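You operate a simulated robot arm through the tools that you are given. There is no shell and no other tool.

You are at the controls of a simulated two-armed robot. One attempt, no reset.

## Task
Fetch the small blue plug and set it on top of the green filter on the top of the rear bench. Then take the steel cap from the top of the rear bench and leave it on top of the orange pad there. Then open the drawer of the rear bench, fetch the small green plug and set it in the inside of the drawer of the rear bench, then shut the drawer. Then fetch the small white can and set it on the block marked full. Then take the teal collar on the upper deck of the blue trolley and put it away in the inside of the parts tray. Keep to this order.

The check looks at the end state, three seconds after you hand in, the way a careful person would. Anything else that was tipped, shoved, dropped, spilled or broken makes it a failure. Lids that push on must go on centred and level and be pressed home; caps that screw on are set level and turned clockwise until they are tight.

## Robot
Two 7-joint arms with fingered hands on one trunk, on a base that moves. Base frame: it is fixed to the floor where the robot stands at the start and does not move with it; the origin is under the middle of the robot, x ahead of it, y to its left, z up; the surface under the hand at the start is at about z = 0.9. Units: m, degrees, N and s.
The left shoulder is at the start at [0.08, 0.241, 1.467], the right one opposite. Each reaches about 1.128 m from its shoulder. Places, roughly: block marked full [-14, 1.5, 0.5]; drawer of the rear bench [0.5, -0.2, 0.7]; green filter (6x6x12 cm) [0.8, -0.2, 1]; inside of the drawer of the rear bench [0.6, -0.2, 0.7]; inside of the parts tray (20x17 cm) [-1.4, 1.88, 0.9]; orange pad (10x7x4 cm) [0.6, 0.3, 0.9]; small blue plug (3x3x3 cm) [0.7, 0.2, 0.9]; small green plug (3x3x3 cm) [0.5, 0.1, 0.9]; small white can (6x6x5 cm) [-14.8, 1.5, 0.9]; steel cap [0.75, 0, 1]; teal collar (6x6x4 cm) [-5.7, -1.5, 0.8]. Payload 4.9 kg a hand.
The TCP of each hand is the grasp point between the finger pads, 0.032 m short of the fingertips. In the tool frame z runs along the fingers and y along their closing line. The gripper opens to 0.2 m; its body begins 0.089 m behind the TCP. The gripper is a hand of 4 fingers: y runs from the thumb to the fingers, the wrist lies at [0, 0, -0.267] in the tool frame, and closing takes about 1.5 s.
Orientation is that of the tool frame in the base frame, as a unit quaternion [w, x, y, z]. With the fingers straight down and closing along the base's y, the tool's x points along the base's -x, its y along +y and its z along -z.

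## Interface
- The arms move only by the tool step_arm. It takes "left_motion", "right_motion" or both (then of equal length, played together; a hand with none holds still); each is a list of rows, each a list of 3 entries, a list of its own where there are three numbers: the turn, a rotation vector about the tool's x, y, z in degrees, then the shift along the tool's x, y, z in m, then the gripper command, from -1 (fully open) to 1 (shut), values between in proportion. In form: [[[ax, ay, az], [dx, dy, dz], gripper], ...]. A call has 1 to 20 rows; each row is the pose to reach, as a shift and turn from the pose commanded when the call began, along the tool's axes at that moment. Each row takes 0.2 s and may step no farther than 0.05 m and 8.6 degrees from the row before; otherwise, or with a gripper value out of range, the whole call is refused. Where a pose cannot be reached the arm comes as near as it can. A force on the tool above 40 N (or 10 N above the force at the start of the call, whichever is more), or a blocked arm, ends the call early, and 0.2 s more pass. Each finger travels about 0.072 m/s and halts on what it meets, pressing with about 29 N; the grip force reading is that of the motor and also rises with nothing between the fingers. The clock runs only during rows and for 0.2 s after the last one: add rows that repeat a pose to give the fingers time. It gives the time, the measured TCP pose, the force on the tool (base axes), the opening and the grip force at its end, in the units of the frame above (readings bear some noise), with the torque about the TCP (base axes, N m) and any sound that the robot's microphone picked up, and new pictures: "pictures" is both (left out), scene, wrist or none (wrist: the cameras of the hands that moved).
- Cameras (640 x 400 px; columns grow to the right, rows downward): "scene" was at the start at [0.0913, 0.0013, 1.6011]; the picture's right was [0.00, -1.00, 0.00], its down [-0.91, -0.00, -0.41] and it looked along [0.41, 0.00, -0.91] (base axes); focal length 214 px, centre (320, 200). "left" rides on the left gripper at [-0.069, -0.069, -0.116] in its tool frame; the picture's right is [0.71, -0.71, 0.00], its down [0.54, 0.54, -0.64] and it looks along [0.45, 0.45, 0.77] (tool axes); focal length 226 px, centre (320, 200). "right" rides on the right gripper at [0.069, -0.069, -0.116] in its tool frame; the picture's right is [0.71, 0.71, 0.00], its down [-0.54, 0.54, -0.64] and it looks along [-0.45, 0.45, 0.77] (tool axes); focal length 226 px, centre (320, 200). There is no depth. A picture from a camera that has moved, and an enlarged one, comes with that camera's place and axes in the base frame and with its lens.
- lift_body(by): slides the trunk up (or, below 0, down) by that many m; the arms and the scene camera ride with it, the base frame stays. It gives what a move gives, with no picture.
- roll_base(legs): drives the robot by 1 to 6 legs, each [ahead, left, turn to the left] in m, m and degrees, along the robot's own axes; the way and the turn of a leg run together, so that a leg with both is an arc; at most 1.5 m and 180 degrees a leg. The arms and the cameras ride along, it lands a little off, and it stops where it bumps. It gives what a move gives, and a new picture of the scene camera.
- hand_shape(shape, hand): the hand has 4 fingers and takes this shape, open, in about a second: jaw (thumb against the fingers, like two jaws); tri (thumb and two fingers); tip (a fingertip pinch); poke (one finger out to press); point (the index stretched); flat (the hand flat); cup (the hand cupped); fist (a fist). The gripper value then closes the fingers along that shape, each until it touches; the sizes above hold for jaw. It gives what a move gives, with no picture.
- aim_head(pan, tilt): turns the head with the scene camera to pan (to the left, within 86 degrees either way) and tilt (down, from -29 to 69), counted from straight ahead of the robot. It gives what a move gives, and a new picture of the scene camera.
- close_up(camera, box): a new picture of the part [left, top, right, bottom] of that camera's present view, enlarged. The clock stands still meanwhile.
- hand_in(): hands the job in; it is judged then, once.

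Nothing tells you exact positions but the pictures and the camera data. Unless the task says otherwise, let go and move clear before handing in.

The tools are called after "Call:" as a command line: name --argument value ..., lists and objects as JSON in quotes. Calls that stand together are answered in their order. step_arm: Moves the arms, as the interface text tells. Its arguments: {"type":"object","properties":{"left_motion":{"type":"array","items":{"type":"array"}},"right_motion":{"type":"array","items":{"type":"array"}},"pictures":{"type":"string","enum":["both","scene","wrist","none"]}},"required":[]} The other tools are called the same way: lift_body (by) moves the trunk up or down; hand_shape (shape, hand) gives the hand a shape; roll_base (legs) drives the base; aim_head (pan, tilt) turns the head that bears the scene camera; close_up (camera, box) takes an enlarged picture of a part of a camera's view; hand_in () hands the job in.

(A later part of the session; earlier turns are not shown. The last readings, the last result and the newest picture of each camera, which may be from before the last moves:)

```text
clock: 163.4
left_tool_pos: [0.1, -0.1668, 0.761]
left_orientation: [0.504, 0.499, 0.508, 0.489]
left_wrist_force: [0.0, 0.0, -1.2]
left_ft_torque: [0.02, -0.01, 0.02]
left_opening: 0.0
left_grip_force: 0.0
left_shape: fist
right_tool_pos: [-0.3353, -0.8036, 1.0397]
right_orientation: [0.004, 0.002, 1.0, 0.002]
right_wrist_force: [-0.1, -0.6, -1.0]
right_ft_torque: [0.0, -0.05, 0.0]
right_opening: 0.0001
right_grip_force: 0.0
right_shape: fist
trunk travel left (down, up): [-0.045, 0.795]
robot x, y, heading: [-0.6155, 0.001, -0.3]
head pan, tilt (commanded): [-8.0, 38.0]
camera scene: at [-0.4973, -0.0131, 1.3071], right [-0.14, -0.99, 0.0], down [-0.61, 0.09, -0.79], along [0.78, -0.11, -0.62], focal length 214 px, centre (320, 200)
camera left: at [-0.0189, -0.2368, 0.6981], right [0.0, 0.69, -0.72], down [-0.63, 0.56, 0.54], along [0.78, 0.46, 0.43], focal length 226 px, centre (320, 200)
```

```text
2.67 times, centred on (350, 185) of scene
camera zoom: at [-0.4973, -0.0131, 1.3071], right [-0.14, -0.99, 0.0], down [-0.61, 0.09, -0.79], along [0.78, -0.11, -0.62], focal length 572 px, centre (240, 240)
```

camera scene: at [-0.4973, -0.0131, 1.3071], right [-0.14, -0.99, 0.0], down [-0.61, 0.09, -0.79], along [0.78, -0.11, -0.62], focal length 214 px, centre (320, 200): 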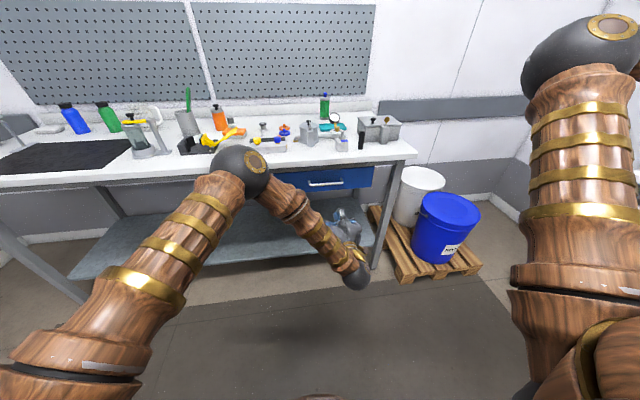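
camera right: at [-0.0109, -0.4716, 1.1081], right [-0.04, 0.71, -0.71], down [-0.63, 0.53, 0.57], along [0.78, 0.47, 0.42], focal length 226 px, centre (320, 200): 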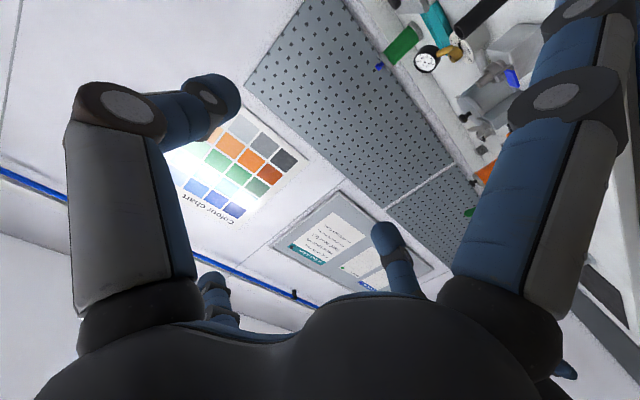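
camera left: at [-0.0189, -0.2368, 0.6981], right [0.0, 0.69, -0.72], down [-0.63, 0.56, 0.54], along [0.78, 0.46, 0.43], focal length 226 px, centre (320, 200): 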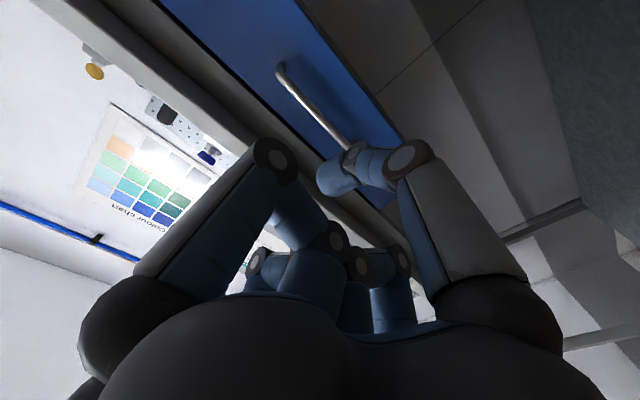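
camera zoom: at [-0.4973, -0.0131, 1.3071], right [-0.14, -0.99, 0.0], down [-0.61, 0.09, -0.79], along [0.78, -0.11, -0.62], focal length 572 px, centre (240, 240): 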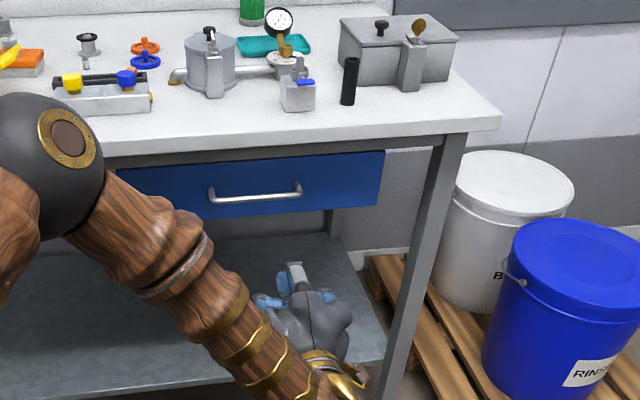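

The drawer is fully shut. Next is the white can about 15 m behind me; I'll bring both arms into a compact carrying pose and raise the trunk.

Call:
step_arm --left_motion '[[[7.08, 2.93, -2.93], [0.035, 0.012, -0.025], -1], [[14.15, 5.87, -5.87], [0.07, 0.03, -0.05], -1], [[21.2, 8.8, -8.8], [0.105, 0.05, -0.075], -1], [[28.3, 11.73, -11.73], [0.14, 0.07, -0.1], -1], [[35.4, 14.67, -14.67], [0.175, 0.09, -0.12], -1], [[42.45, 17.6, -17.6], [0.21, 0.115, -0.14], -1], [[49.5, 20.5, -20.5], [0.245, 0.14, -0.15], -1], [[56.6, 23.5, -23.5], [0.28, 0.17, -0.16], -1], [[63.7, 26.4, -26.4], [0.315, 0.2, -0.16], -1], [[70.75, 29.3, -29.3], [0.35, 0.23, -0.16], -1], [[77.8, 32.3, -32.3], [0.385, 0.26, -0.16], -1], [[84.9, 35.2, -35.2], [0.417, 0.29, -0.16], -1]]' --right_motion '[[[0, 0, 0], [-0.02, 0.03, 0], -1], [[0, 0, 0], [-0.04, 0.06, 0], -1], [[0, 0, 0], [-0.06, 0.09, 0], -1], [[0, 0, 0], [-0.08, 0.12, 0], -1], [[0, 0, 0], [-0.1, 0.15, 0], -1], [[0, 0, 0], [-0.12, 0.18, 0], -1], [[0, 0, 0], [-0.14, 0.21, 0], -1], [[0, 0, 0], [-0.16, 0.24, 0], -1], [[0, 0, 0], [-0.16, 0.27, 0], -1], [[0, 0, 0], [-0.16, 0.29, 0], -1], [[0, 0, 0], [-0.16, 0.29, 0], -1], [[0, 0, 0], [-0.16, 0.29, 0], -1]]' --pictures "scene"

Call:
lift_body --by 0.33

```text
clock: 166.0
left_tool_pos: [-0.0521, 0.2619, 1.043]
left_orientation: [-0.002, 0.386, 0.923, -0.016]
left_wrist_force: [-0.4, 1.4, -1.0]
left_ft_torque: [-0.03, 0.0, 0.04]
left_opening: 0.0001
left_grip_force: 0.1
left_shape: fist
right_tool_pos: [-0.1757, -0.5123, 1.043]
right_orientation: [0.003, 0.001, 1.0, 0.001]
right_wrist_force: [0.3, 0.1, 0.1]
right_ft_torque: [-0.07, 0.01, 0.02]
right_opening: 0.0
right_grip_force: 0.2
right_shape: fist
trunk travel left (down, up): [-0.045, 0.795]
robot x, y, heading: [-0.6125, 0.0002, -0.1]
head pan, tilt (commanded): [-8.0, 38.0]
camera scene: at [-0.4962, -0.011, 1.3069], right [-0.14, -0.99, 0.0], down [-0.61, 0.09, -0.79], along [0.78, -0.11, -0.62], focal length 214 px, centre (320, 200)
```

scene: 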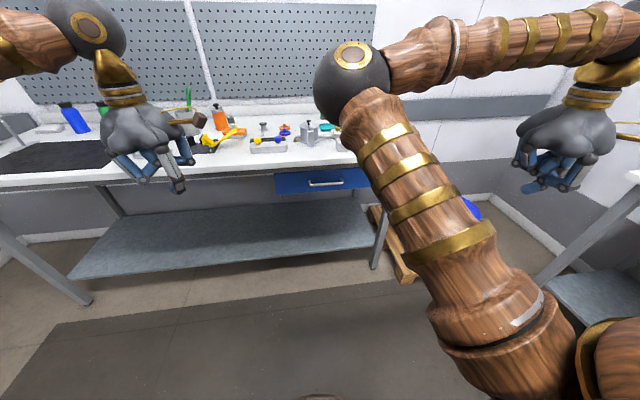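

```text
clock: 169.2
left_tool_pos: [-0.0522, 0.2594, 1.3731]
left_orientation: [-0.002, 0.385, 0.923, -0.015]
left_wrist_force: [0.3, -1.4, -0.3]
left_ft_torque: [-0.01, -0.01, 0.01]
left_opening: 0.0
left_grip_force: 0.0
left_shape: fist
right_tool_pos: [-0.1749, -0.5132, 1.372]
right_orientation: [0.005, 0.001, 1.0, 0.002]
right_wrist_force: [0.7, -1.2, -0.4]
right_ft_torque: [0.01, 0.0, -0.01]
right_opening: 0.0
right_grip_force: 0.0
right_shape: fist
trunk travel left (down, up): [-0.375, 0.465]
robot x, y, heading: [-0.6138, -0.0036, -0.1]
head pan, tilt (commanded): [-8.0, 38.0]
```

Let me take a last check of the bench, then back off and turn around to look down the shop.

Call:
aim_head --pan -5 --tilt 35

Call:
close_up --camera "scene" --box '[180, 110, 420, 260]'

Call:
roll_base --legs '[[-0.3, 0, 0], [0, 0, 90], [0, 0, 90]]'

Call:
aim_head --pan 0 --tilt 12

```text
clock: 169.9
left_tool_pos: [-0.0523, 0.2597, 1.3734]
left_orientation: [-0.002, 0.386, 0.922, -0.015]
left_wrist_force: [-0.4, 0.8, 0.1]
left_ft_torque: [0.01, -0.01, 0.03]
left_opening: 0.0
left_grip_force: 0.1
left_shape: fist
right_tool_pos: [-0.1747, -0.5143, 1.3731]
right_orientation: [0.005, 0.001, 1.0, 0.002]
right_wrist_force: [-0.4, -0.4, 0.2]
right_ft_torque: [0.0, -0.04, 0.0]
right_opening: 0.0001
right_grip_force: 0.0
right_shape: fist
trunk travel left (down, up): [-0.375, 0.465]
robot x, y, heading: [-0.6144, -0.0025, 0.0]
head pan, tilt (commanded): [-5.0, 35.0]
camera scene: at [-0.4943, -0.0082, 1.6415], right [-0.09, -1.0, 0.0], down [-0.57, 0.05, -0.82], along [0.82, -0.07, -0.57], focal length 214 px, centre (320, 200)
```

scene: 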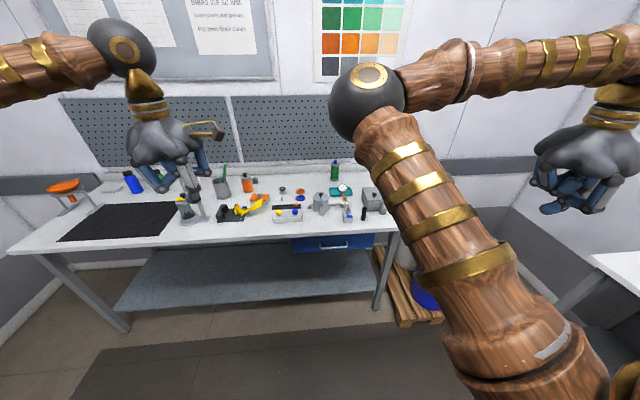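

```text
2.67 times, centred on (300, 185) of scene
camera zoom: at [-0.4943, -0.0082, 1.6415], right [-0.09, -1.0, 0.0], down [-0.57, 0.05, -0.82], along [0.82, -0.07, -0.57], focal length 572 px, centre (373, 240)
```

zoom: 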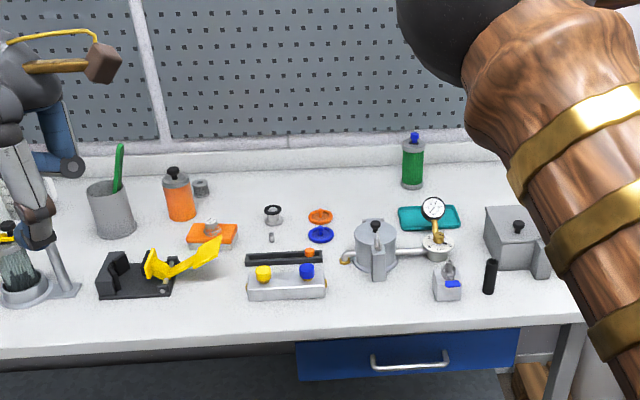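

```text
clock: 179.5
left_tool_pos: [-1.4758, -0.2549, 1.3734]
left_orientation: [-0.015, 0.92, -0.392, 0.002]
left_wrist_force: [0.6, -0.5, 0.0]
left_ft_torque: [-0.01, -0.02, -0.04]
left_opening: 0.0001
left_grip_force: 0.1
left_shape: fist
right_tool_pos: [-1.3435, 0.5175, 1.3726]
right_orientation: [0.001, 1.0, -0.006, -0.005]
right_wrist_force: [0.3, 0.6, 0.5]
right_ft_torque: [-0.03, 0.0, 0.03]
right_opening: 0.0
right_grip_force: 0.0
right_shape: fist
trunk travel left (down, up): [-0.375, 0.465]
robot x, y, heading: [-0.9129, 0.0024, 179.1]
head pan, tilt (commanded): [-5.0, 35.0]
camera scene: at [-1.029, 0.0098, 1.6415], right [0.1, 0.99, 0.0], down [0.57, -0.06, -0.82], along [-0.81, 0.08, -0.57], focal length 214 px, centre (320, 200)
```

scene: 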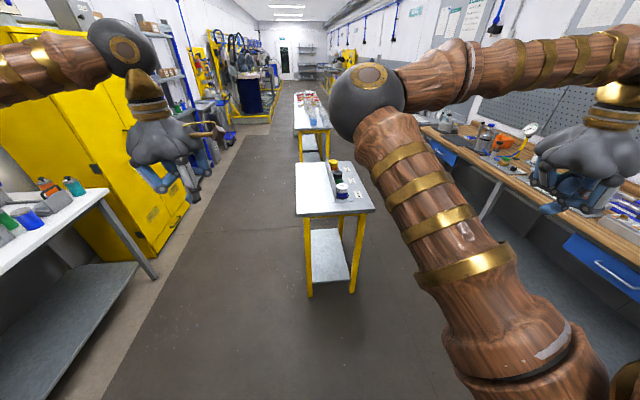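

```text
clock: 180.4
left_tool_pos: [-1.4751, -0.2553, 1.3733]
left_orientation: [-0.014, 0.92, -0.392, 0.002]
left_wrist_force: [-0.2, 0.3, -0.2]
left_ft_torque: [-0.03, 0.01, 0.0]
left_opening: 0.0002
left_grip_force: 0.1
left_shape: fist
right_tool_pos: [-1.3437, 0.5168, 1.3731]
right_orientation: [0.001, 1.0, -0.007, -0.004]
right_wrist_force: [-0.1, 0.8, 1.0]
right_ft_torque: [-0.03, 0.02, 0.01]
right_opening: 0.0
right_grip_force: 0.1
right_shape: fist
trunk travel left (down, up): [-0.375, 0.465]
robot x, y, heading: [-0.9104, -0.0023, 179.1]
head pan, tilt (commanded): [0.0, 12.0]
camera scene: at [-1.0346, 0.0017, 1.6784], right [0.01, 1.0, 0.0], down [0.21, 0.0, -0.98], along [-0.98, 0.01, -0.21], focal length 214 px, centre (320, 200)
```

scene: 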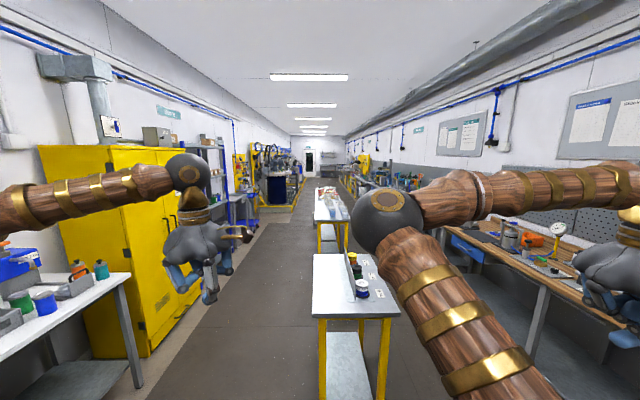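

The bench looks right. Facing down the shop I see a row of central tables (y ≈ 0 to 0.43) and a clear aisle on my left (y ≈ -0.7). I'll sidestep into that aisle and move along it in stages.

Call:
roll_base --legs '[[0, 0.65, 0.9], [1.2, 0, 0]]'

```text
clock: 189.7
left_tool_pos: [-2.6741, -0.91, 1.3733]
left_orientation: [-0.015, 0.922, -0.387, 0.002]
left_wrist_force: [-0.8, -0.8, 0.1]
left_ft_torque: [-0.01, 0.01, 0.01]
left_opening: 0.0
left_grip_force: 0.1
left_shape: fist
right_tool_pos: [-2.5503, -0.1352, 1.3735]
right_orientation: [0.002, 1.0, -0.003, -0.005]
right_wrist_force: [0.1, -0.1, 0.4]
right_ft_torque: [-0.01, 0.01, 0.0]
right_opening: 0.0002
right_grip_force: 0.1
right_shape: fist
trunk travel left (down, up): [-0.375, 0.465]
robot x, y, heading: [-2.113, -0.6478, 179.7]
head pan, tilt (commanded): [0.0, 12.0]
camera scene: at [-2.2348, -0.6474, 1.6785], right [0.0, 1.0, 0.0], down [0.21, 0.0, -0.98], along [-0.98, 0.0, -0.21], focal length 214 px, centre (320, 200)
```

scene: 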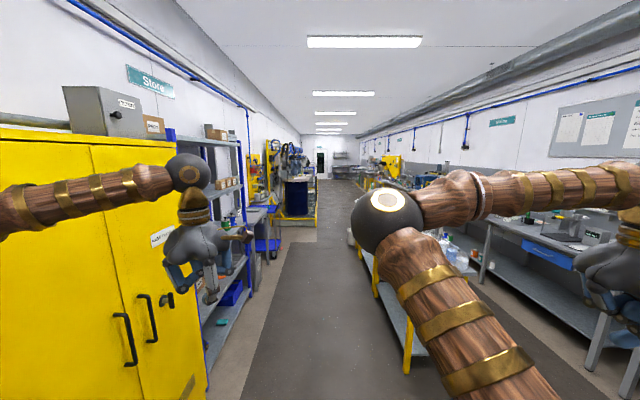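

Call:
roll_base --legs '[[1.5, 0, 0.3]]'

```text
clock: 197.1
left_tool_pos: [-4.1688, -0.8935, 1.374]
left_orientation: [-0.014, 0.921, -0.39, 0.002]
left_wrist_force: [-0.1, -0.8, 0.2]
left_ft_torque: [0.01, 0.03, -0.02]
left_opening: 0.0
left_grip_force: 0.1
left_shape: fist
right_tool_pos: [-4.0408, -0.12, 1.3735]
right_orientation: [0.003, 1.0, -0.005, -0.004]
right_wrist_force: [1.3, 0.6, 1.2]
right_ft_torque: [0.02, 0.02, -0.01]
right_opening: 0.0
right_grip_force: 0.0
right_shape: fist
trunk travel left (down, up): [-0.375, 0.465]
robot x, y, heading: [-3.6027, -0.6361, 179.6]
head pan, tilt (commanded): [0.0, 12.0]
camera scene: at [-3.7293, -0.6352, 1.6785], right [0.01, 1.0, 0.0], down [0.21, 0.0, -0.98], along [-0.98, 0.01, -0.21], focal length 214 px, centre (320, 200)
```

scene: 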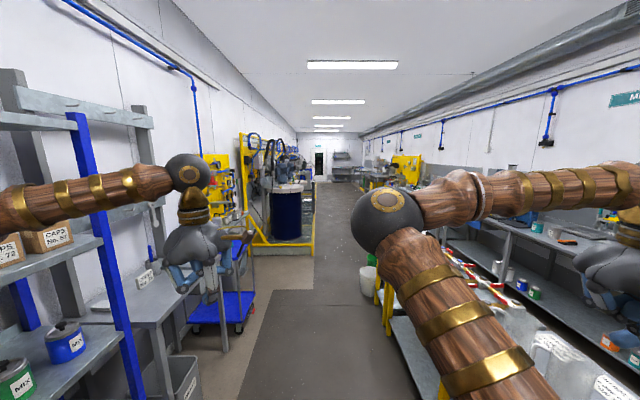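

Call:
roll_base --legs '[[1.4, 0, 0.3]]'

Call:
aim_head --pan -25 --tilt 20

Call:
aim_head --pan 15 --tilt 20

```text
clock: 204.1
left_tool_pos: [-5.5678, -0.8854, 1.373]
left_orientation: [-0.015, 0.922, -0.388, 0.002]
left_wrist_force: [-0.3, 0.7, 0.5]
left_ft_torque: [-0.02, 0.01, -0.01]
left_opening: 0.0
left_grip_force: 0.0
left_shape: fist
right_tool_pos: [-5.443, -0.113, 1.3724]
right_orientation: [0.003, 1.0, -0.002, -0.004]
right_wrist_force: [-0.4, 1.0, -0.4]
right_ft_torque: [-0.04, -0.01, 0.02]
right_opening: 0.0001
right_grip_force: 0.1
right_shape: fist
trunk travel left (down, up): [-0.375, 0.465]
robot x, y, heading: [-5.0076, -0.6267, 179.7]
head pan, tilt (commanded): [0.0, 12.0]
camera scene: at [-5.1289, -0.6251, 1.6785], right [0.0, 1.0, 0.0], down [0.21, 0.0, -0.98], along [-0.98, 0.0, -0.21], focal length 214 px, centre (320, 200)
```

scene: 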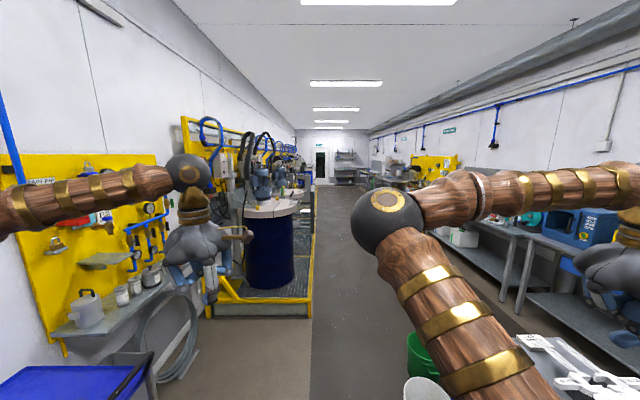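

```text
clock: 204.9
left_tool_pos: [-5.5681, -0.8866, 1.3734]
left_orientation: [-0.015, 0.922, -0.388, 0.002]
left_wrist_force: [-0.6, 0.2, 0.2]
left_ft_torque: [0.01, 0.02, -0.02]
left_opening: 0.0
left_grip_force: 0.0
left_shape: fist
right_tool_pos: [-5.4439, -0.1137, 1.3741]
right_orientation: [0.002, 1.0, -0.003, -0.005]
right_wrist_force: [0.4, 0.0, 0.4]
right_ft_torque: [-0.02, -0.02, 0.01]
right_opening: 0.0
right_grip_force: 0.1
right_shape: fist
trunk travel left (down, up): [-0.375, 0.465]
robot x, y, heading: [-5.0067, -0.6282, 179.8]
head pan, tilt (commanded): [-25.0, 20.0]
camera scene: at [-5.1207, -0.5859, 1.6654], right [0.43, 0.9, 0.0], down [0.31, -0.15, -0.94], along [-0.85, 0.4, -0.34], focal length 214 px, centre (320, 200)
```

scene: 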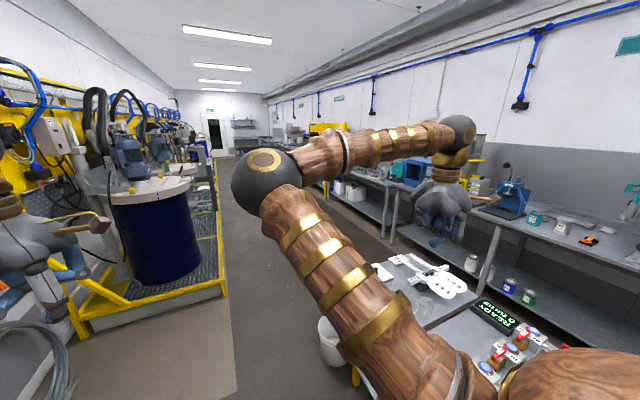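

```text
clock: 206.0
left_tool_pos: [-5.5687, -0.8867, 1.3743]
left_orientation: [-0.016, 0.922, -0.387, 0.001]
left_wrist_force: [-0.1, 0.4, -0.5]
left_ft_torque: [-0.01, 0.0, 0.03]
left_opening: 0.0002
left_grip_force: 0.0
left_shape: fist
right_tool_pos: [-5.4434, -0.1125, 1.3733]
right_orientation: [0.002, 1.0, -0.003, -0.005]
right_wrist_force: [1.2, 0.2, 0.4]
right_ft_torque: [0.02, -0.01, 0.0]
right_opening: 0.0
right_grip_force: 0.0
right_shape: fist
trunk travel left (down, up): [-0.375, 0.465]
robot x, y, heading: [-5.0043, -0.6264, 180.0]
head pan, tilt (commanded): [15.0, 20.0]
camera scene: at [-5.1264, -0.6491, 1.6654], right [-0.25, 0.97, 0.0], down [0.33, 0.09, -0.94], along [-0.91, -0.24, -0.34], focal length 214 px, centre (320, 200)
```

scene: 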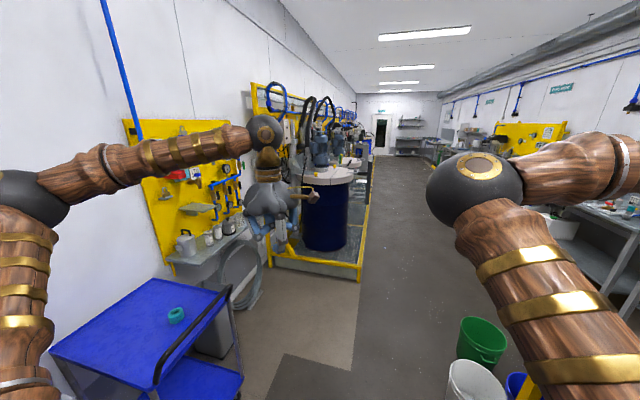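

I can see the teal collar on the trolley (for later), buckets at the table's end, and the yellow-railed station on the left from X ≈ -7.1. I'll turn to face right (+Y) and sidestep past, so my arms stay away from the station.

Call:
roll_base --legs '[[0, 0, -90]]'

Call:
aim_head --pan 70 --tilt 30

```text
clock: 210.2
left_tool_pos: [-5.264, -0.0639, 1.3732]
left_orientation: [0.009, -0.376, 0.927, -0.011]
left_wrist_force: [0.5, 1.0, -0.5]
left_ft_torque: [0.01, 0.03, -0.03]
left_opening: 0.0001
left_grip_force: 0.1
left_shape: fist
right_tool_pos: [-4.4919, -0.1927, 1.3734]
right_orientation: [0.003, -0.703, 0.711, 0.003]
right_wrist_force: [-0.1, -0.2, 0.1]
right_ft_torque: [0.03, 0.01, -0.01]
right_opening: 0.0
right_grip_force: 0.0
right_shape: fist
trunk travel left (down, up): [-0.375, 0.465]
robot x, y, heading: [-5.0076, -0.6231, 89.5]
head pan, tilt (commanded): [15.0, 20.0]
camera scene: at [-5.0292, -0.505, 1.6654], right [0.97, 0.25, 0.0], down [0.09, -0.33, -0.94], along [-0.23, 0.91, -0.34], focal length 214 px, centre (320, 200)
```

scene: 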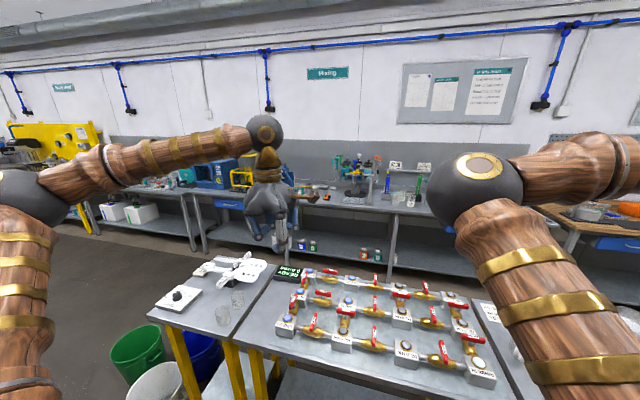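

```text
clock: 211.5
left_tool_pos: [-5.2632, -0.0633, 1.3733]
left_orientation: [0.009, -0.375, 0.927, -0.011]
left_wrist_force: [-0.8, -0.3, 0.5]
left_ft_torque: [-0.01, -0.01, 0.01]
left_opening: 0.0
left_grip_force: 0.0
left_shape: fist
right_tool_pos: [-4.4912, -0.1915, 1.3728]
right_orientation: [0.001, -0.703, 0.711, 0.004]
right_wrist_force: [-0.3, -0.3, 0.1]
right_ft_torque: [-0.01, -0.01, -0.02]
right_opening: 0.0
right_grip_force: 0.0
right_shape: fist
trunk travel left (down, up): [-0.375, 0.465]
robot x, y, heading: [-5.0082, -0.6278, 89.5]
head pan, tilt (commanded): [70.0, 30.0]
camera scene: at [-5.0903, -0.5633, 1.6494], right [0.35, 0.94, 0.0], down [0.47, -0.18, -0.87], along [-0.81, 0.3, -0.5], focal length 214 px, centre (320, 200)
```

scene: 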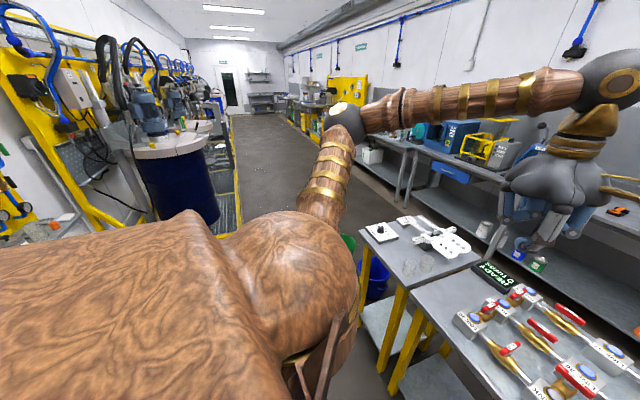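

Call:
roll_base --legs '[[0, 1.2, 0.5], [0.3, 0.55, 0], [0.33, 0.55, 0]]'

```text
clock: 223.8
left_tool_pos: [-7.567, 0.5615, 1.3742]
left_orientation: [0.009, -0.382, 0.924, -0.011]
left_wrist_force: [0.0, -0.8, -0.3]
left_ft_torque: [0.02, 0.05, 0.0]
left_opening: 0.0
left_grip_force: 0.1
left_shape: fist
right_tool_pos: [-6.7946, 0.445, 1.3733]
right_orientation: [-0.002, 0.708, -0.706, -0.004]
right_wrist_force: [0.9, -0.7, -0.4]
right_ft_torque: [0.02, 0.05, -0.01]
right_opening: 0.0
right_grip_force: 0.1
right_shape: fist
trunk travel left (down, up): [-0.375, 0.465]
robot x, y, heading: [-7.3063, 0.0035, 90.3]
head pan, tilt (commanded): [70.0, 30.0]
camera scene: at [-7.3873, 0.065, 1.6495], right [0.34, 0.94, 0.0], down [0.47, -0.17, -0.87], along [-0.82, 0.29, -0.5], focal length 214 px, centre (320, 200)
```

scene: 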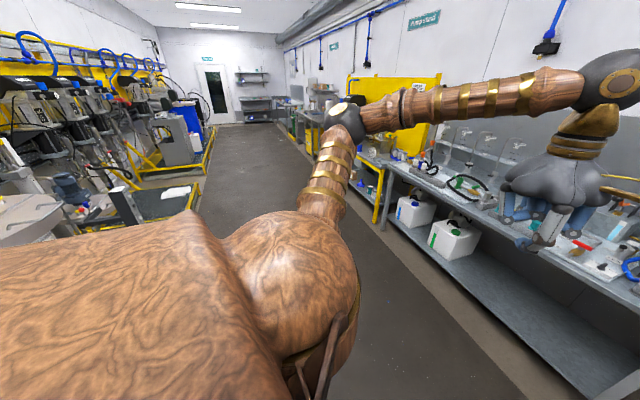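

The aisle ahead is clear. Continuing the sidestep along y ≈ 0.05.

Call:
roll_base --legs '[[0, 1.5, 0], [0, 1.5, -0.3]]'

```text
clock: 238.3
left_tool_pos: [-10.5604, 0.5742, 1.373]
left_orientation: [0.009, -0.376, 0.926, -0.011]
left_wrist_force: [-0.4, -0.4, 0.3]
left_ft_torque: [0.03, 0.02, 0.01]
left_opening: 0.0
left_grip_force: 0.2
left_shape: fist
right_tool_pos: [-9.7886, 0.4472, 1.3733]
right_orientation: [0.002, -0.704, 0.71, 0.004]
right_wrist_force: [0.4, -1.3, 0.5]
right_ft_torque: [0.0, 0.03, 0.01]
right_opening: 0.0
right_grip_force: 0.1
right_shape: fist
trunk travel left (down, up): [-0.375, 0.465]
robot x, y, heading: [-10.3021, 0.0121, 89.5]
head pan, tilt (commanded): [70.0, 30.0]
camera scene: at [-10.3865, 0.0754, 1.6494], right [0.35, 0.94, 0.0], down [0.47, -0.17, -0.87], along [-0.81, 0.3, -0.5], focal length 214 px, centre (320, 200)
```

scene: 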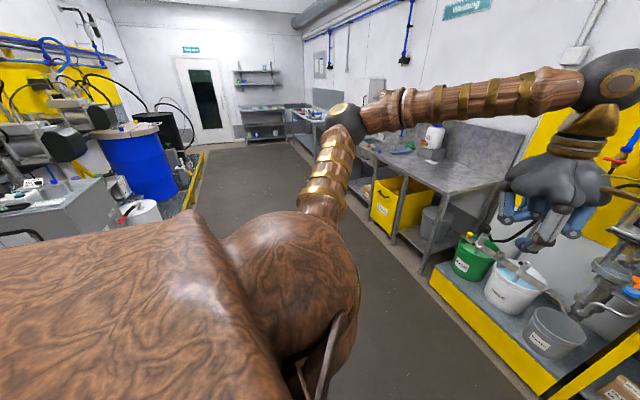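

Call:
roll_base --legs '[[0, 1.5, 0.5], [0, 1.0, 0]]'

Call:
aim_head --pan 45 --tilt 25

```text
clock: 250.6
left_tool_pos: [-13.0656, 0.6031, 1.3735]
left_orientation: [0.01, -0.375, 0.927, -0.011]
left_wrist_force: [-0.4, -0.5, -0.2]
left_ft_torque: [-0.01, 0.06, 0.01]
left_opening: 0.0001
left_grip_force: 0.0
left_shape: fist
right_tool_pos: [-12.2943, 0.4733, 1.3723]
right_orientation: [0.001, -0.703, 0.711, 0.005]
right_wrist_force: [0.2, -0.5, 0.4]
right_ft_torque: [0.0, -0.02, -0.02]
right_opening: 0.0002
right_grip_force: 0.1
right_shape: fist
trunk travel left (down, up): [-0.375, 0.465]
robot x, y, heading: [-12.8107, 0.0388, 89.6]
head pan, tilt (commanded): [70.0, 30.0]
camera scene: at [-12.894, 0.1026, 1.6494], right [0.35, 0.94, 0.0], down [0.47, -0.18, -0.87], along [-0.81, 0.31, -0.5], focal length 214 px, centre (320, 200)
```

scene: 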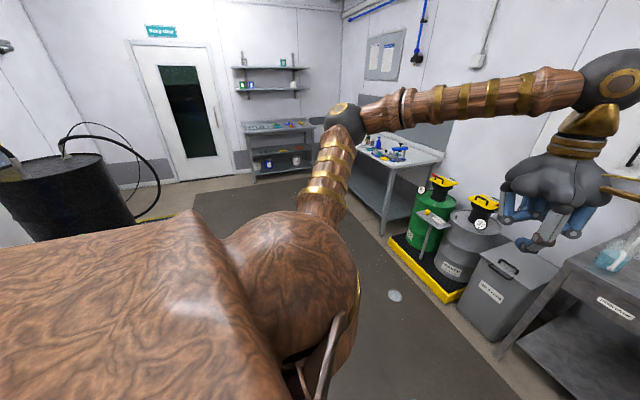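

```text
clock: 251.4
left_tool_pos: [-13.0664, 0.603, 1.3729]
left_orientation: [0.01, -0.375, 0.927, -0.011]
left_wrist_force: [0.3, 0.7, -0.9]
left_ft_torque: [0.0, -0.01, -0.01]
left_opening: 0.0
left_grip_force: 0.1
left_shape: fist
right_tool_pos: [-12.2948, 0.4716, 1.3726]
right_orientation: [0.002, -0.702, 0.712, 0.004]
right_wrist_force: [-1.2, -0.4, -0.4]
right_ft_torque: [0.0, 0.0, 0.01]
right_opening: 0.0
right_grip_force: 0.0
right_shape: fist
trunk travel left (down, up): [-0.375, 0.465]
robot x, y, heading: [-12.8116, 0.038, 89.3]
head pan, tilt (commanded): [45.0, 25.0]
camera scene: at [-12.875, 0.1365, 1.6573], right [0.72, 0.7, 0.0], down [0.3, -0.3, -0.91], along [-0.63, 0.65, -0.42], focal length 214 px, centre (320, 200)
```

scene: 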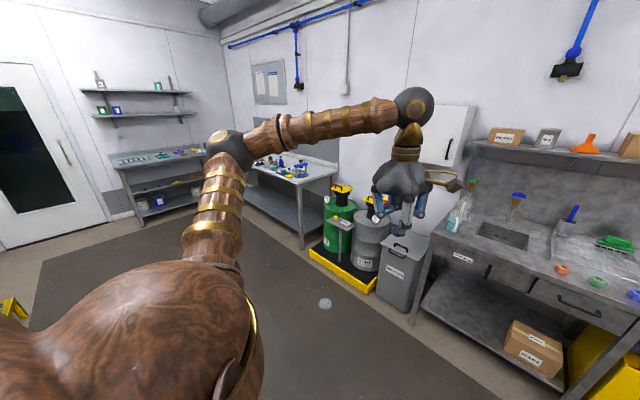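

Call:
close_up --camera "scene" --box '[300, 170, 440, 290]'

Call:
close_up --camera "scene" --box '[240, 140, 360, 215]'

```text
3.33 times, centred on (370, 230) of scene
camera zoom: at [-12.875, 0.1365, 1.6573], right [0.72, 0.7, 0.0], down [0.3, -0.3, -0.91], along [-0.63, 0.65, -0.42], focal length 715 px, centre (153, 100)
```

zoom: 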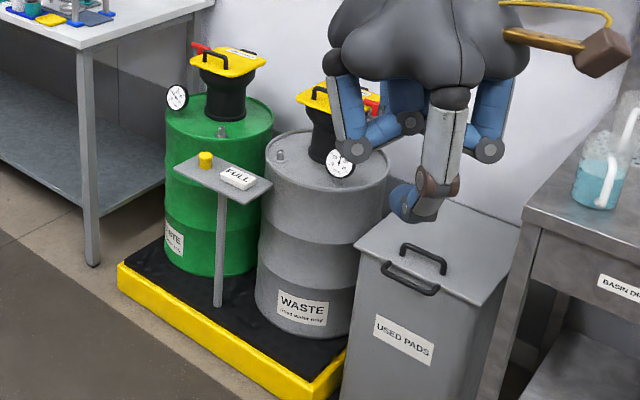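

```text
5.33 times, centred on (300, 178) of scene
camera zoom: at [-12.875, 0.1365, 1.6573], right [0.72, 0.7, 0.0], down [0.3, -0.3, -0.91], along [-0.63, 0.65, -0.42], focal length 1144 px, centre (427, 320)
```

zoom: 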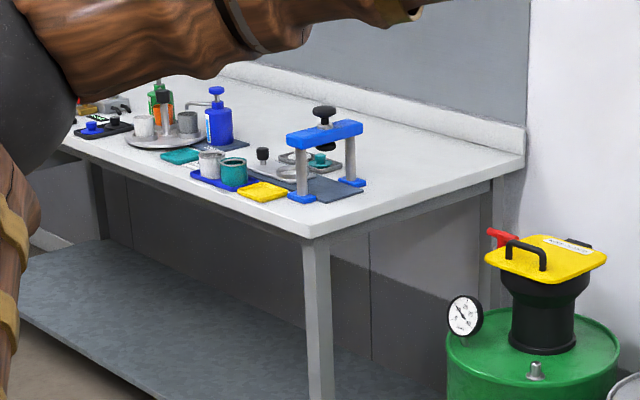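

There's a small T-stand with a block marked FULL between the drums, and the can is among the items on the next bench. I'll sidestep closer and look.

Call:
roll_base --legs '[[0, 1.4, 0.5]]'

Call:
aim_head --pan 10 --tilt 30

```text
clock: 258.4
left_tool_pos: [-14.4707, 0.6169, 1.3719]
left_orientation: [0.009, -0.375, 0.927, -0.011]
left_wrist_force: [0.0, 0.2, 0.2]
left_ft_torque: [-0.02, 0.0, -0.01]
left_opening: 0.0002
left_grip_force: 0.0
left_shape: fist
right_tool_pos: [-13.6977, 0.4889, 1.3723]
right_orientation: [0.002, -0.704, 0.71, 0.004]
right_wrist_force: [0.4, 0.1, -1.5]
right_ft_torque: [0.01, -0.04, 0.02]
right_opening: 0.0003
right_grip_force: 0.1
right_shape: fist
trunk travel left (down, up): [-0.375, 0.465]
robot x, y, heading: [-14.2174, 0.0554, 89.4]
head pan, tilt (commanded): [45.0, 25.0]
camera scene: at [-14.2766, 0.1513, 1.6573], right [0.71, 0.7, 0.0], down [0.3, -0.3, -0.91], along [-0.64, 0.65, -0.42], focal length 214 px, centre (320, 200)
```

scene: 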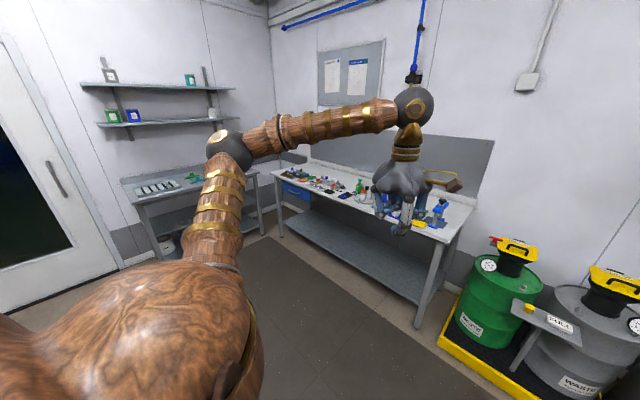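

```text
clock: 259.4
left_tool_pos: [-14.4701, 0.617, 1.3724]
left_orientation: [0.009, -0.375, 0.927, -0.012]
left_wrist_force: [-0.2, 0.3, 0.6]
left_ft_torque: [-0.02, 0.01, 0.02]
left_opening: 0.0003
left_grip_force: 0.0
left_shape: fist
right_tool_pos: [-13.6987, 0.4889, 1.3736]
right_orientation: [0.003, -0.704, 0.71, 0.004]
right_wrist_force: [0.4, -0.1, 0.1]
right_ft_torque: [0.01, 0.01, 0.02]
right_opening: 0.0002
right_grip_force: 0.0
right_shape: fist
trunk travel left (down, up): [-0.375, 0.465]
robot x, y, heading: [-14.211, 0.0543, 89.3]
head pan, tilt (commanded): [10.0, 30.0]
camera scene: at [-14.2275, 0.1748, 1.6494], right [0.99, 0.17, 0.0], down [0.08, -0.49, -0.87], along [-0.14, 0.85, -0.5], focal length 214 px, centre (320, 200)
```

scene: 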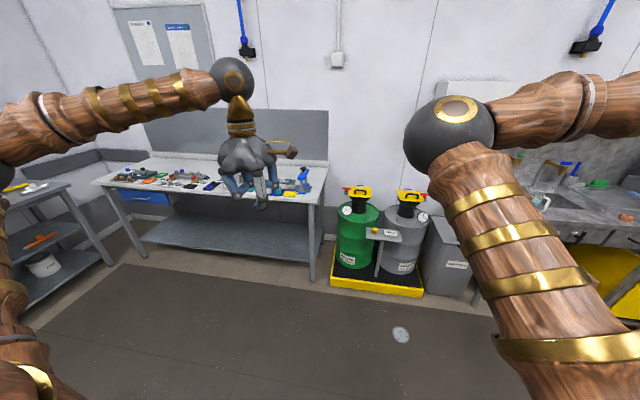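

Call:
close_up --camera "scene" --box '[100, 150, 340, 220]'

Call:
close_up --camera "scene" --box '[320, 175, 460, 300]'

```text
2.67 times, centred on (220, 185) of scene
camera zoom: at [-14.2275, 0.1748, 1.6494], right [0.99, 0.17, 0.0], down [0.08, -0.49, -0.87], along [-0.14, 0.85, -0.5], focal length 572 px, centre (587, 240)
```

zoom: 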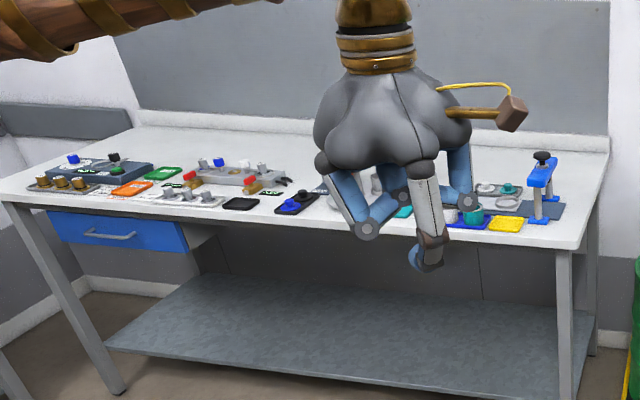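

```text
3.20 times, centred on (390, 238) of scene
camera zoom: at [-14.2275, 0.1748, 1.6494], right [0.99, 0.17, 0.0], down [0.08, -0.49, -0.87], along [-0.14, 0.85, -0.5], focal length 686 px, centre (96, 80)
```

zoom: 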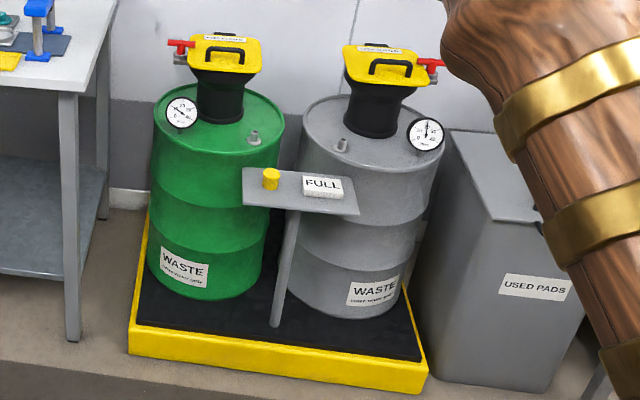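

The FULL block is on the small stand near [-13.9, 1.55, 0.6]. I'll move up to the bench so the left wrist camera can look down at the items around [-14.8, 1.5].

Call:
roll_base --legs '[[0.7, 0.29, 0.6]]'

Call:
hand_shape --shape "jaw" --hand "left"

Call:
step_arm --left_motion '[[[0, 0, 0], [0, 0, -0.02], 0.2], [[0, 0, 0], [0, 0, -0.02], 0.2], [[0, 0, 0], [0, 0, -0.02], 0.2], [[0, 0, 0], [0, 0, -0.02], 0.2]]' --pictures "both"

Call:
aim_head --pan 20 --tilt 42

```text
clock: 263.5
left_tool_pos: [-14.767, 1.3129, 1.3747]
left_orientation: [0.009, -0.382, 0.924, -0.011]
left_wrist_force: [-0.1, 0.7, 0.2]
left_ft_torque: [-0.02, -0.02, 0.01]
left_opening: 0.0002
left_grip_force: 0.1
left_shape: fist
right_tool_pos: [-13.9922, 1.1935, 1.374]
right_orientation: [-0.003, 0.708, -0.706, -0.005]
right_wrist_force: [0.2, -0.3, -0.7]
right_ft_torque: [-0.02, 0.0, -0.02]
right_opening: 0.0003
right_grip_force: 0.1
right_shape: fist
trunk travel left (down, up): [-0.375, 0.465]
robot x, y, heading: [-14.5002, 0.7555, 90.2]
head pan, tilt (commanded): [10.0, 30.0]
camera scene: at [-14.5178, 0.8737, 1.6495], right [0.98, 0.18, 0.0], down [0.09, -0.49, -0.87], along [-0.15, 0.85, -0.5], focal length 214 px, centre (320, 200)
```

scene: 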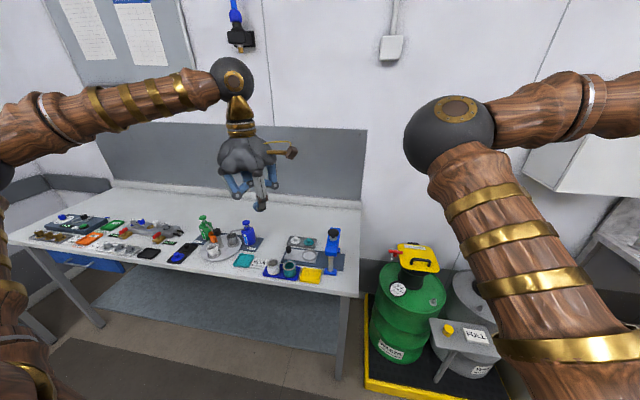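

```text
clock: 264.4
left_tool_pos: [-14.7677, 1.3139, 1.3733]
left_orientation: [0.009, -0.382, 0.924, -0.011]
left_wrist_force: [-0.1, 0.0, 0.1]
left_ft_torque: [-0.01, -0.01, 0.0]
left_opening: 0.1997
left_grip_force: 0.0
left_shape: jaw
right_tool_pos: [-13.994, 1.195, 1.3735]
right_orientation: [-0.002, 0.708, -0.707, -0.004]
right_wrist_force: [0.6, 0.1, 0.5]
right_ft_torque: [-0.02, -0.03, 0.03]
right_opening: 0.0002
right_grip_force: 0.0
right_shape: fist
trunk travel left (down, up): [-0.375, 0.465]
robot x, y, heading: [-14.504, 0.7548, 90.2]
head pan, tilt (commanded): [10.0, 30.0]
```

```text
clock: 265.4
left_tool_pos: [-14.7663, 1.3149, 1.3941]
left_orientation: [0.009, -0.382, 0.924, -0.011]
left_wrist_force: [-0.4, -0.1, -0.1]
left_ft_torque: [0.0, -0.02, 0.0]
left_opening: 0.0807
left_grip_force: 0.0
left_shape: jaw
right_tool_pos: [-13.9917, 1.1951, 1.3735]
right_orientation: [-0.002, 0.708, -0.706, -0.004]
right_wrist_force: [-0.2, -0.5, -0.1]
right_ft_torque: [-0.01, -0.03, 0.02]
right_opening: 0.0003
right_grip_force: 0.0
right_shape: fist
trunk travel left (down, up): [-0.375, 0.465]
robot x, y, heading: [-14.5044, 0.7521, 90.1]
head pan, tilt (commanded): [10.0, 30.0]
camera scene: at [-14.518, 0.8748, 1.6493], right [0.98, 0.18, 0.0], down [0.09, -0.49, -0.87], along [-0.15, 0.85, -0.5], focal length 214 px, centre (320, 200)
camera left: at [-14.6741, 1.3149, 1.5142], right [0.0, -1.0, 0.01], down [-0.78, 0.01, 0.62], along [-0.62, -0.01, -0.78], focal length 226 px, centre (320, 200)
```

scene: 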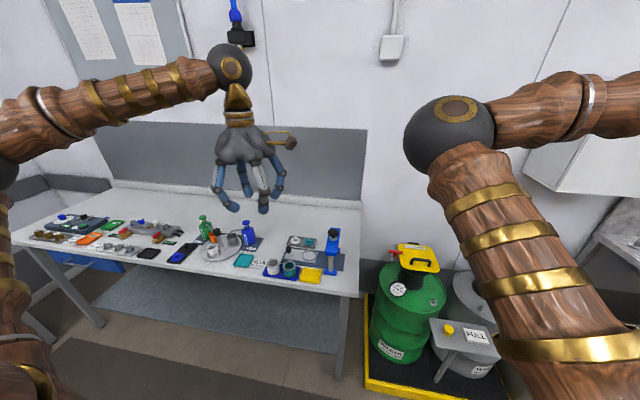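
left: 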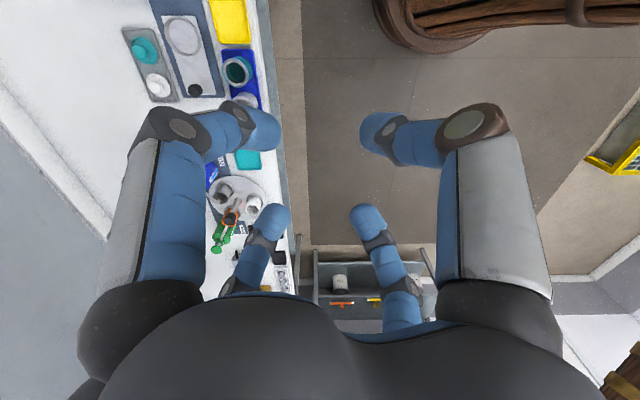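

```text
clock: 266.2
left_tool_pos: [-14.7682, 1.3143, 1.3939]
left_orientation: [0.01, -0.381, 0.924, -0.011]
left_wrist_force: [1.1, -1.2, 0.0]
left_ft_torque: [0.01, -0.01, 0.01]
left_opening: 0.0804
left_grip_force: 0.0
left_shape: jaw
right_tool_pos: [-13.9931, 1.1949, 1.3735]
right_orientation: [-0.001, 0.708, -0.706, -0.005]
right_wrist_force: [-0.4, -0.3, 0.1]
right_ft_torque: [0.0, 0.02, 0.0]
right_opening: 0.0004
right_grip_force: 0.1
right_shape: fist
trunk travel left (down, up): [-0.375, 0.465]
robot x, y, heading: [-14.5008, 0.7545, 90.2]
head pan, tilt (commanded): [20.0, 42.0]
camera scene: at [-14.531, 0.8643, 1.6311], right [0.94, 0.34, 0.0], down [0.23, -0.63, -0.74], along [-0.26, 0.7, -0.67], focal length 214 px, centre (320, 200)
```

scene: 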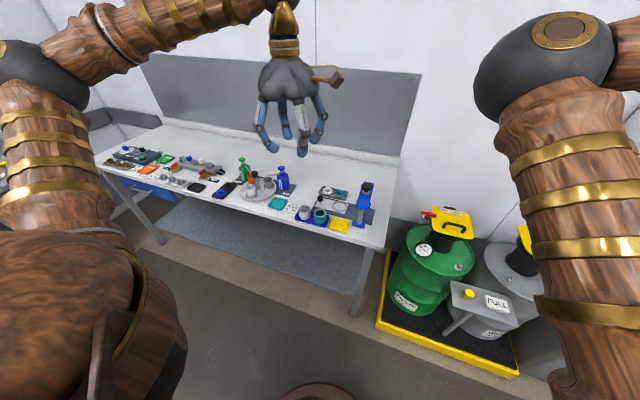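

Now the bench's objects are in view. I'll enlarge the area to pick out the small white can.

Call:
close_up --camera "scene" --box '[230, 150, 390, 250]'

Call:
close_up --camera "left" --box '[100, 0, 300, 300]'

Call:
close_up --camera "scene" --box '[380, 200, 540, 380]'

```text
4.00 times, centred on (310, 200) of scene
camera zoom: at [-14.531, 0.8643, 1.6311], right [0.94, 0.34, 0.0], down [0.23, -0.63, -0.74], along [-0.26, 0.7, -0.67], focal length 858 px, centre (360, 200)
```

zoom: 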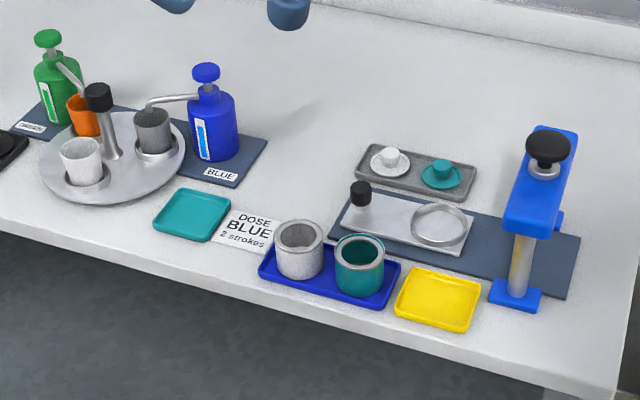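

```text
1.33 times, centred on (200, 150) of left
camera zoom: at [-14.6743, 1.3149, 1.5141], right [0.0, -1.0, 0.01], down [-0.78, 0.01, 0.62], along [-0.62, -0.01, -0.78], focal length 301 px, centre (480, 267)
```

zoom: 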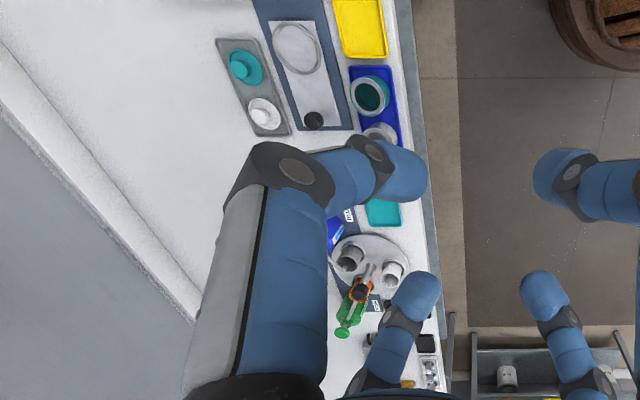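

```text
2.22 times, centred on (460, 290) of scene
camera zoom: at [-14.531, 0.8643, 1.6311], right [0.94, 0.34, 0.0], down [0.23, -0.63, -0.74], along [-0.26, 0.7, -0.67], focal length 477 px, centre (9, 0)
```

zoom: 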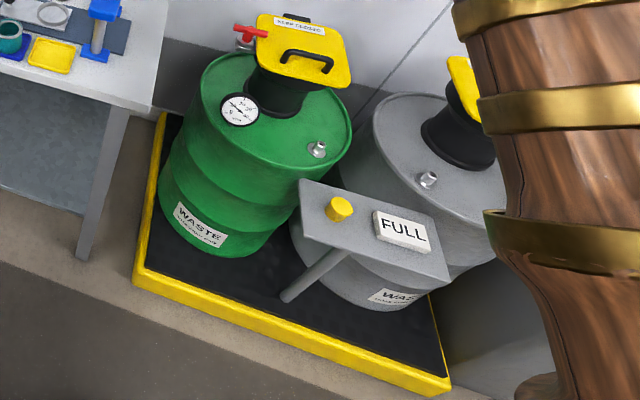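

The small white can is the one on the blue tray at about [-14.836, 1.495], right beside a teal cup; the FULL block top is at about [-13.90, 1.549, 0.604]. I'll bring the left hand above the can, keeping its fingers diagonal to the pair.

Call:
step_arm --left_motion '[[[0, 0, 0], [-0.02, 0.044, 0], 0.2], [[-0.6, -0.2, 0], [-0.04, 0.088, 0], 0.2], [[-1.2, -0.5, 0], [-0.06, 0.132, 0], 0.2], [[-1.2, -0.5, 0], [-0.08, 0.176, 0], 0.2], [[-1.2, -0.5, 0], [-0.08, 0.176, 0.045], 0.2], [[-1.2, -0.5, 0], [-0.08, 0.176, 0.09], 0.2], [[-1.2, -0.5, 0], [-0.08, 0.176, 0.135], 0.2], [[-1.2, -0.5, 0], [-0.08, 0.176, 0.18], 0.2], [[-1.2, -0.5, 0], [-0.08, 0.176, 0.225], 0.2], [[-1.2, -0.5, 0], [-0.08, 0.176, 0.25], 0.2], [[-1.2, -0.5, 0], [-0.08, 0.176, 0.25], 0.2]]' --pictures "both"

Call:
close_up --camera "left" --box '[230, 60, 410, 200]'

```text
clock: 268.6
left_tool_pos: [-14.8291, 1.491, 1.1393]
left_orientation: [0.009, -0.382, 0.924, 0.0]
left_wrist_force: [-0.2, -0.7, 0.2]
left_ft_torque: [0.01, 0.01, 0.0]
left_opening: 0.0804
left_grip_force: 0.0
left_shape: jaw
right_tool_pos: [-13.9926, 1.1957, 1.3728]
right_orientation: [-0.002, 0.709, -0.705, -0.005]
right_wrist_force: [-0.4, -0.2, 0.6]
right_ft_torque: [0.0, -0.01, -0.01]
right_opening: 0.0
right_grip_force: 0.1
right_shape: fist
trunk travel left (down, up): [-0.375, 0.465]
robot x, y, heading: [-14.5021, 0.7544, 90.1]
head pan, tilt (commanded): [20.0, 42.0]
camera scene: at [-14.531, 0.8639, 1.6311], right [0.94, 0.35, 0.0], down [0.23, -0.63, -0.74], along [-0.26, 0.7, -0.67], focal length 214 px, centre (320, 200)
camera left: at [-14.7345, 1.4894, 1.2582], right [0.0, -1.0, -0.01], down [-0.78, 0.0, 0.63], along [-0.63, 0.01, -0.78], focal length 226 px, centre (320, 200)
```

scene: 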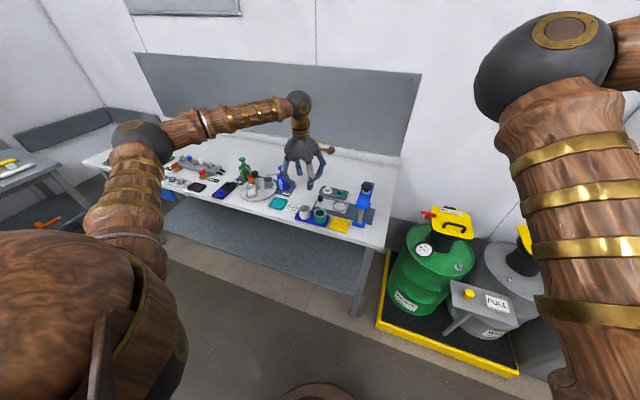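
left: 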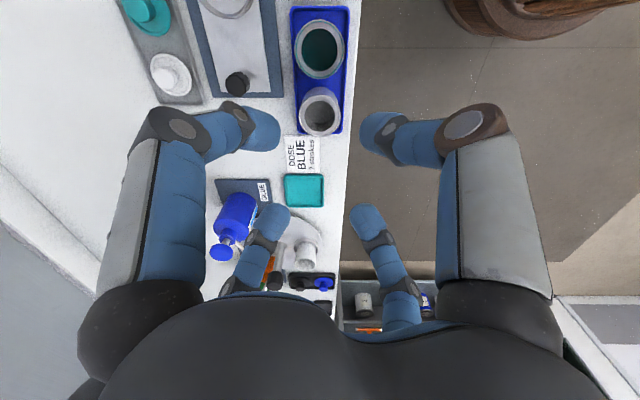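

```text
2.86 times, centred on (320, 130) of left
camera zoom: at [-14.7345, 1.4894, 1.2582], right [0.0, -1.0, -0.01], down [-0.78, 0.0, 0.63], along [-0.63, 0.01, -0.78], focal length 646 px, centre (320, 400)
```

zoom: 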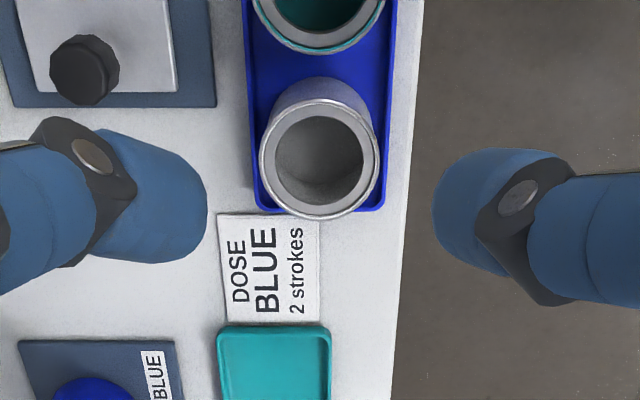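

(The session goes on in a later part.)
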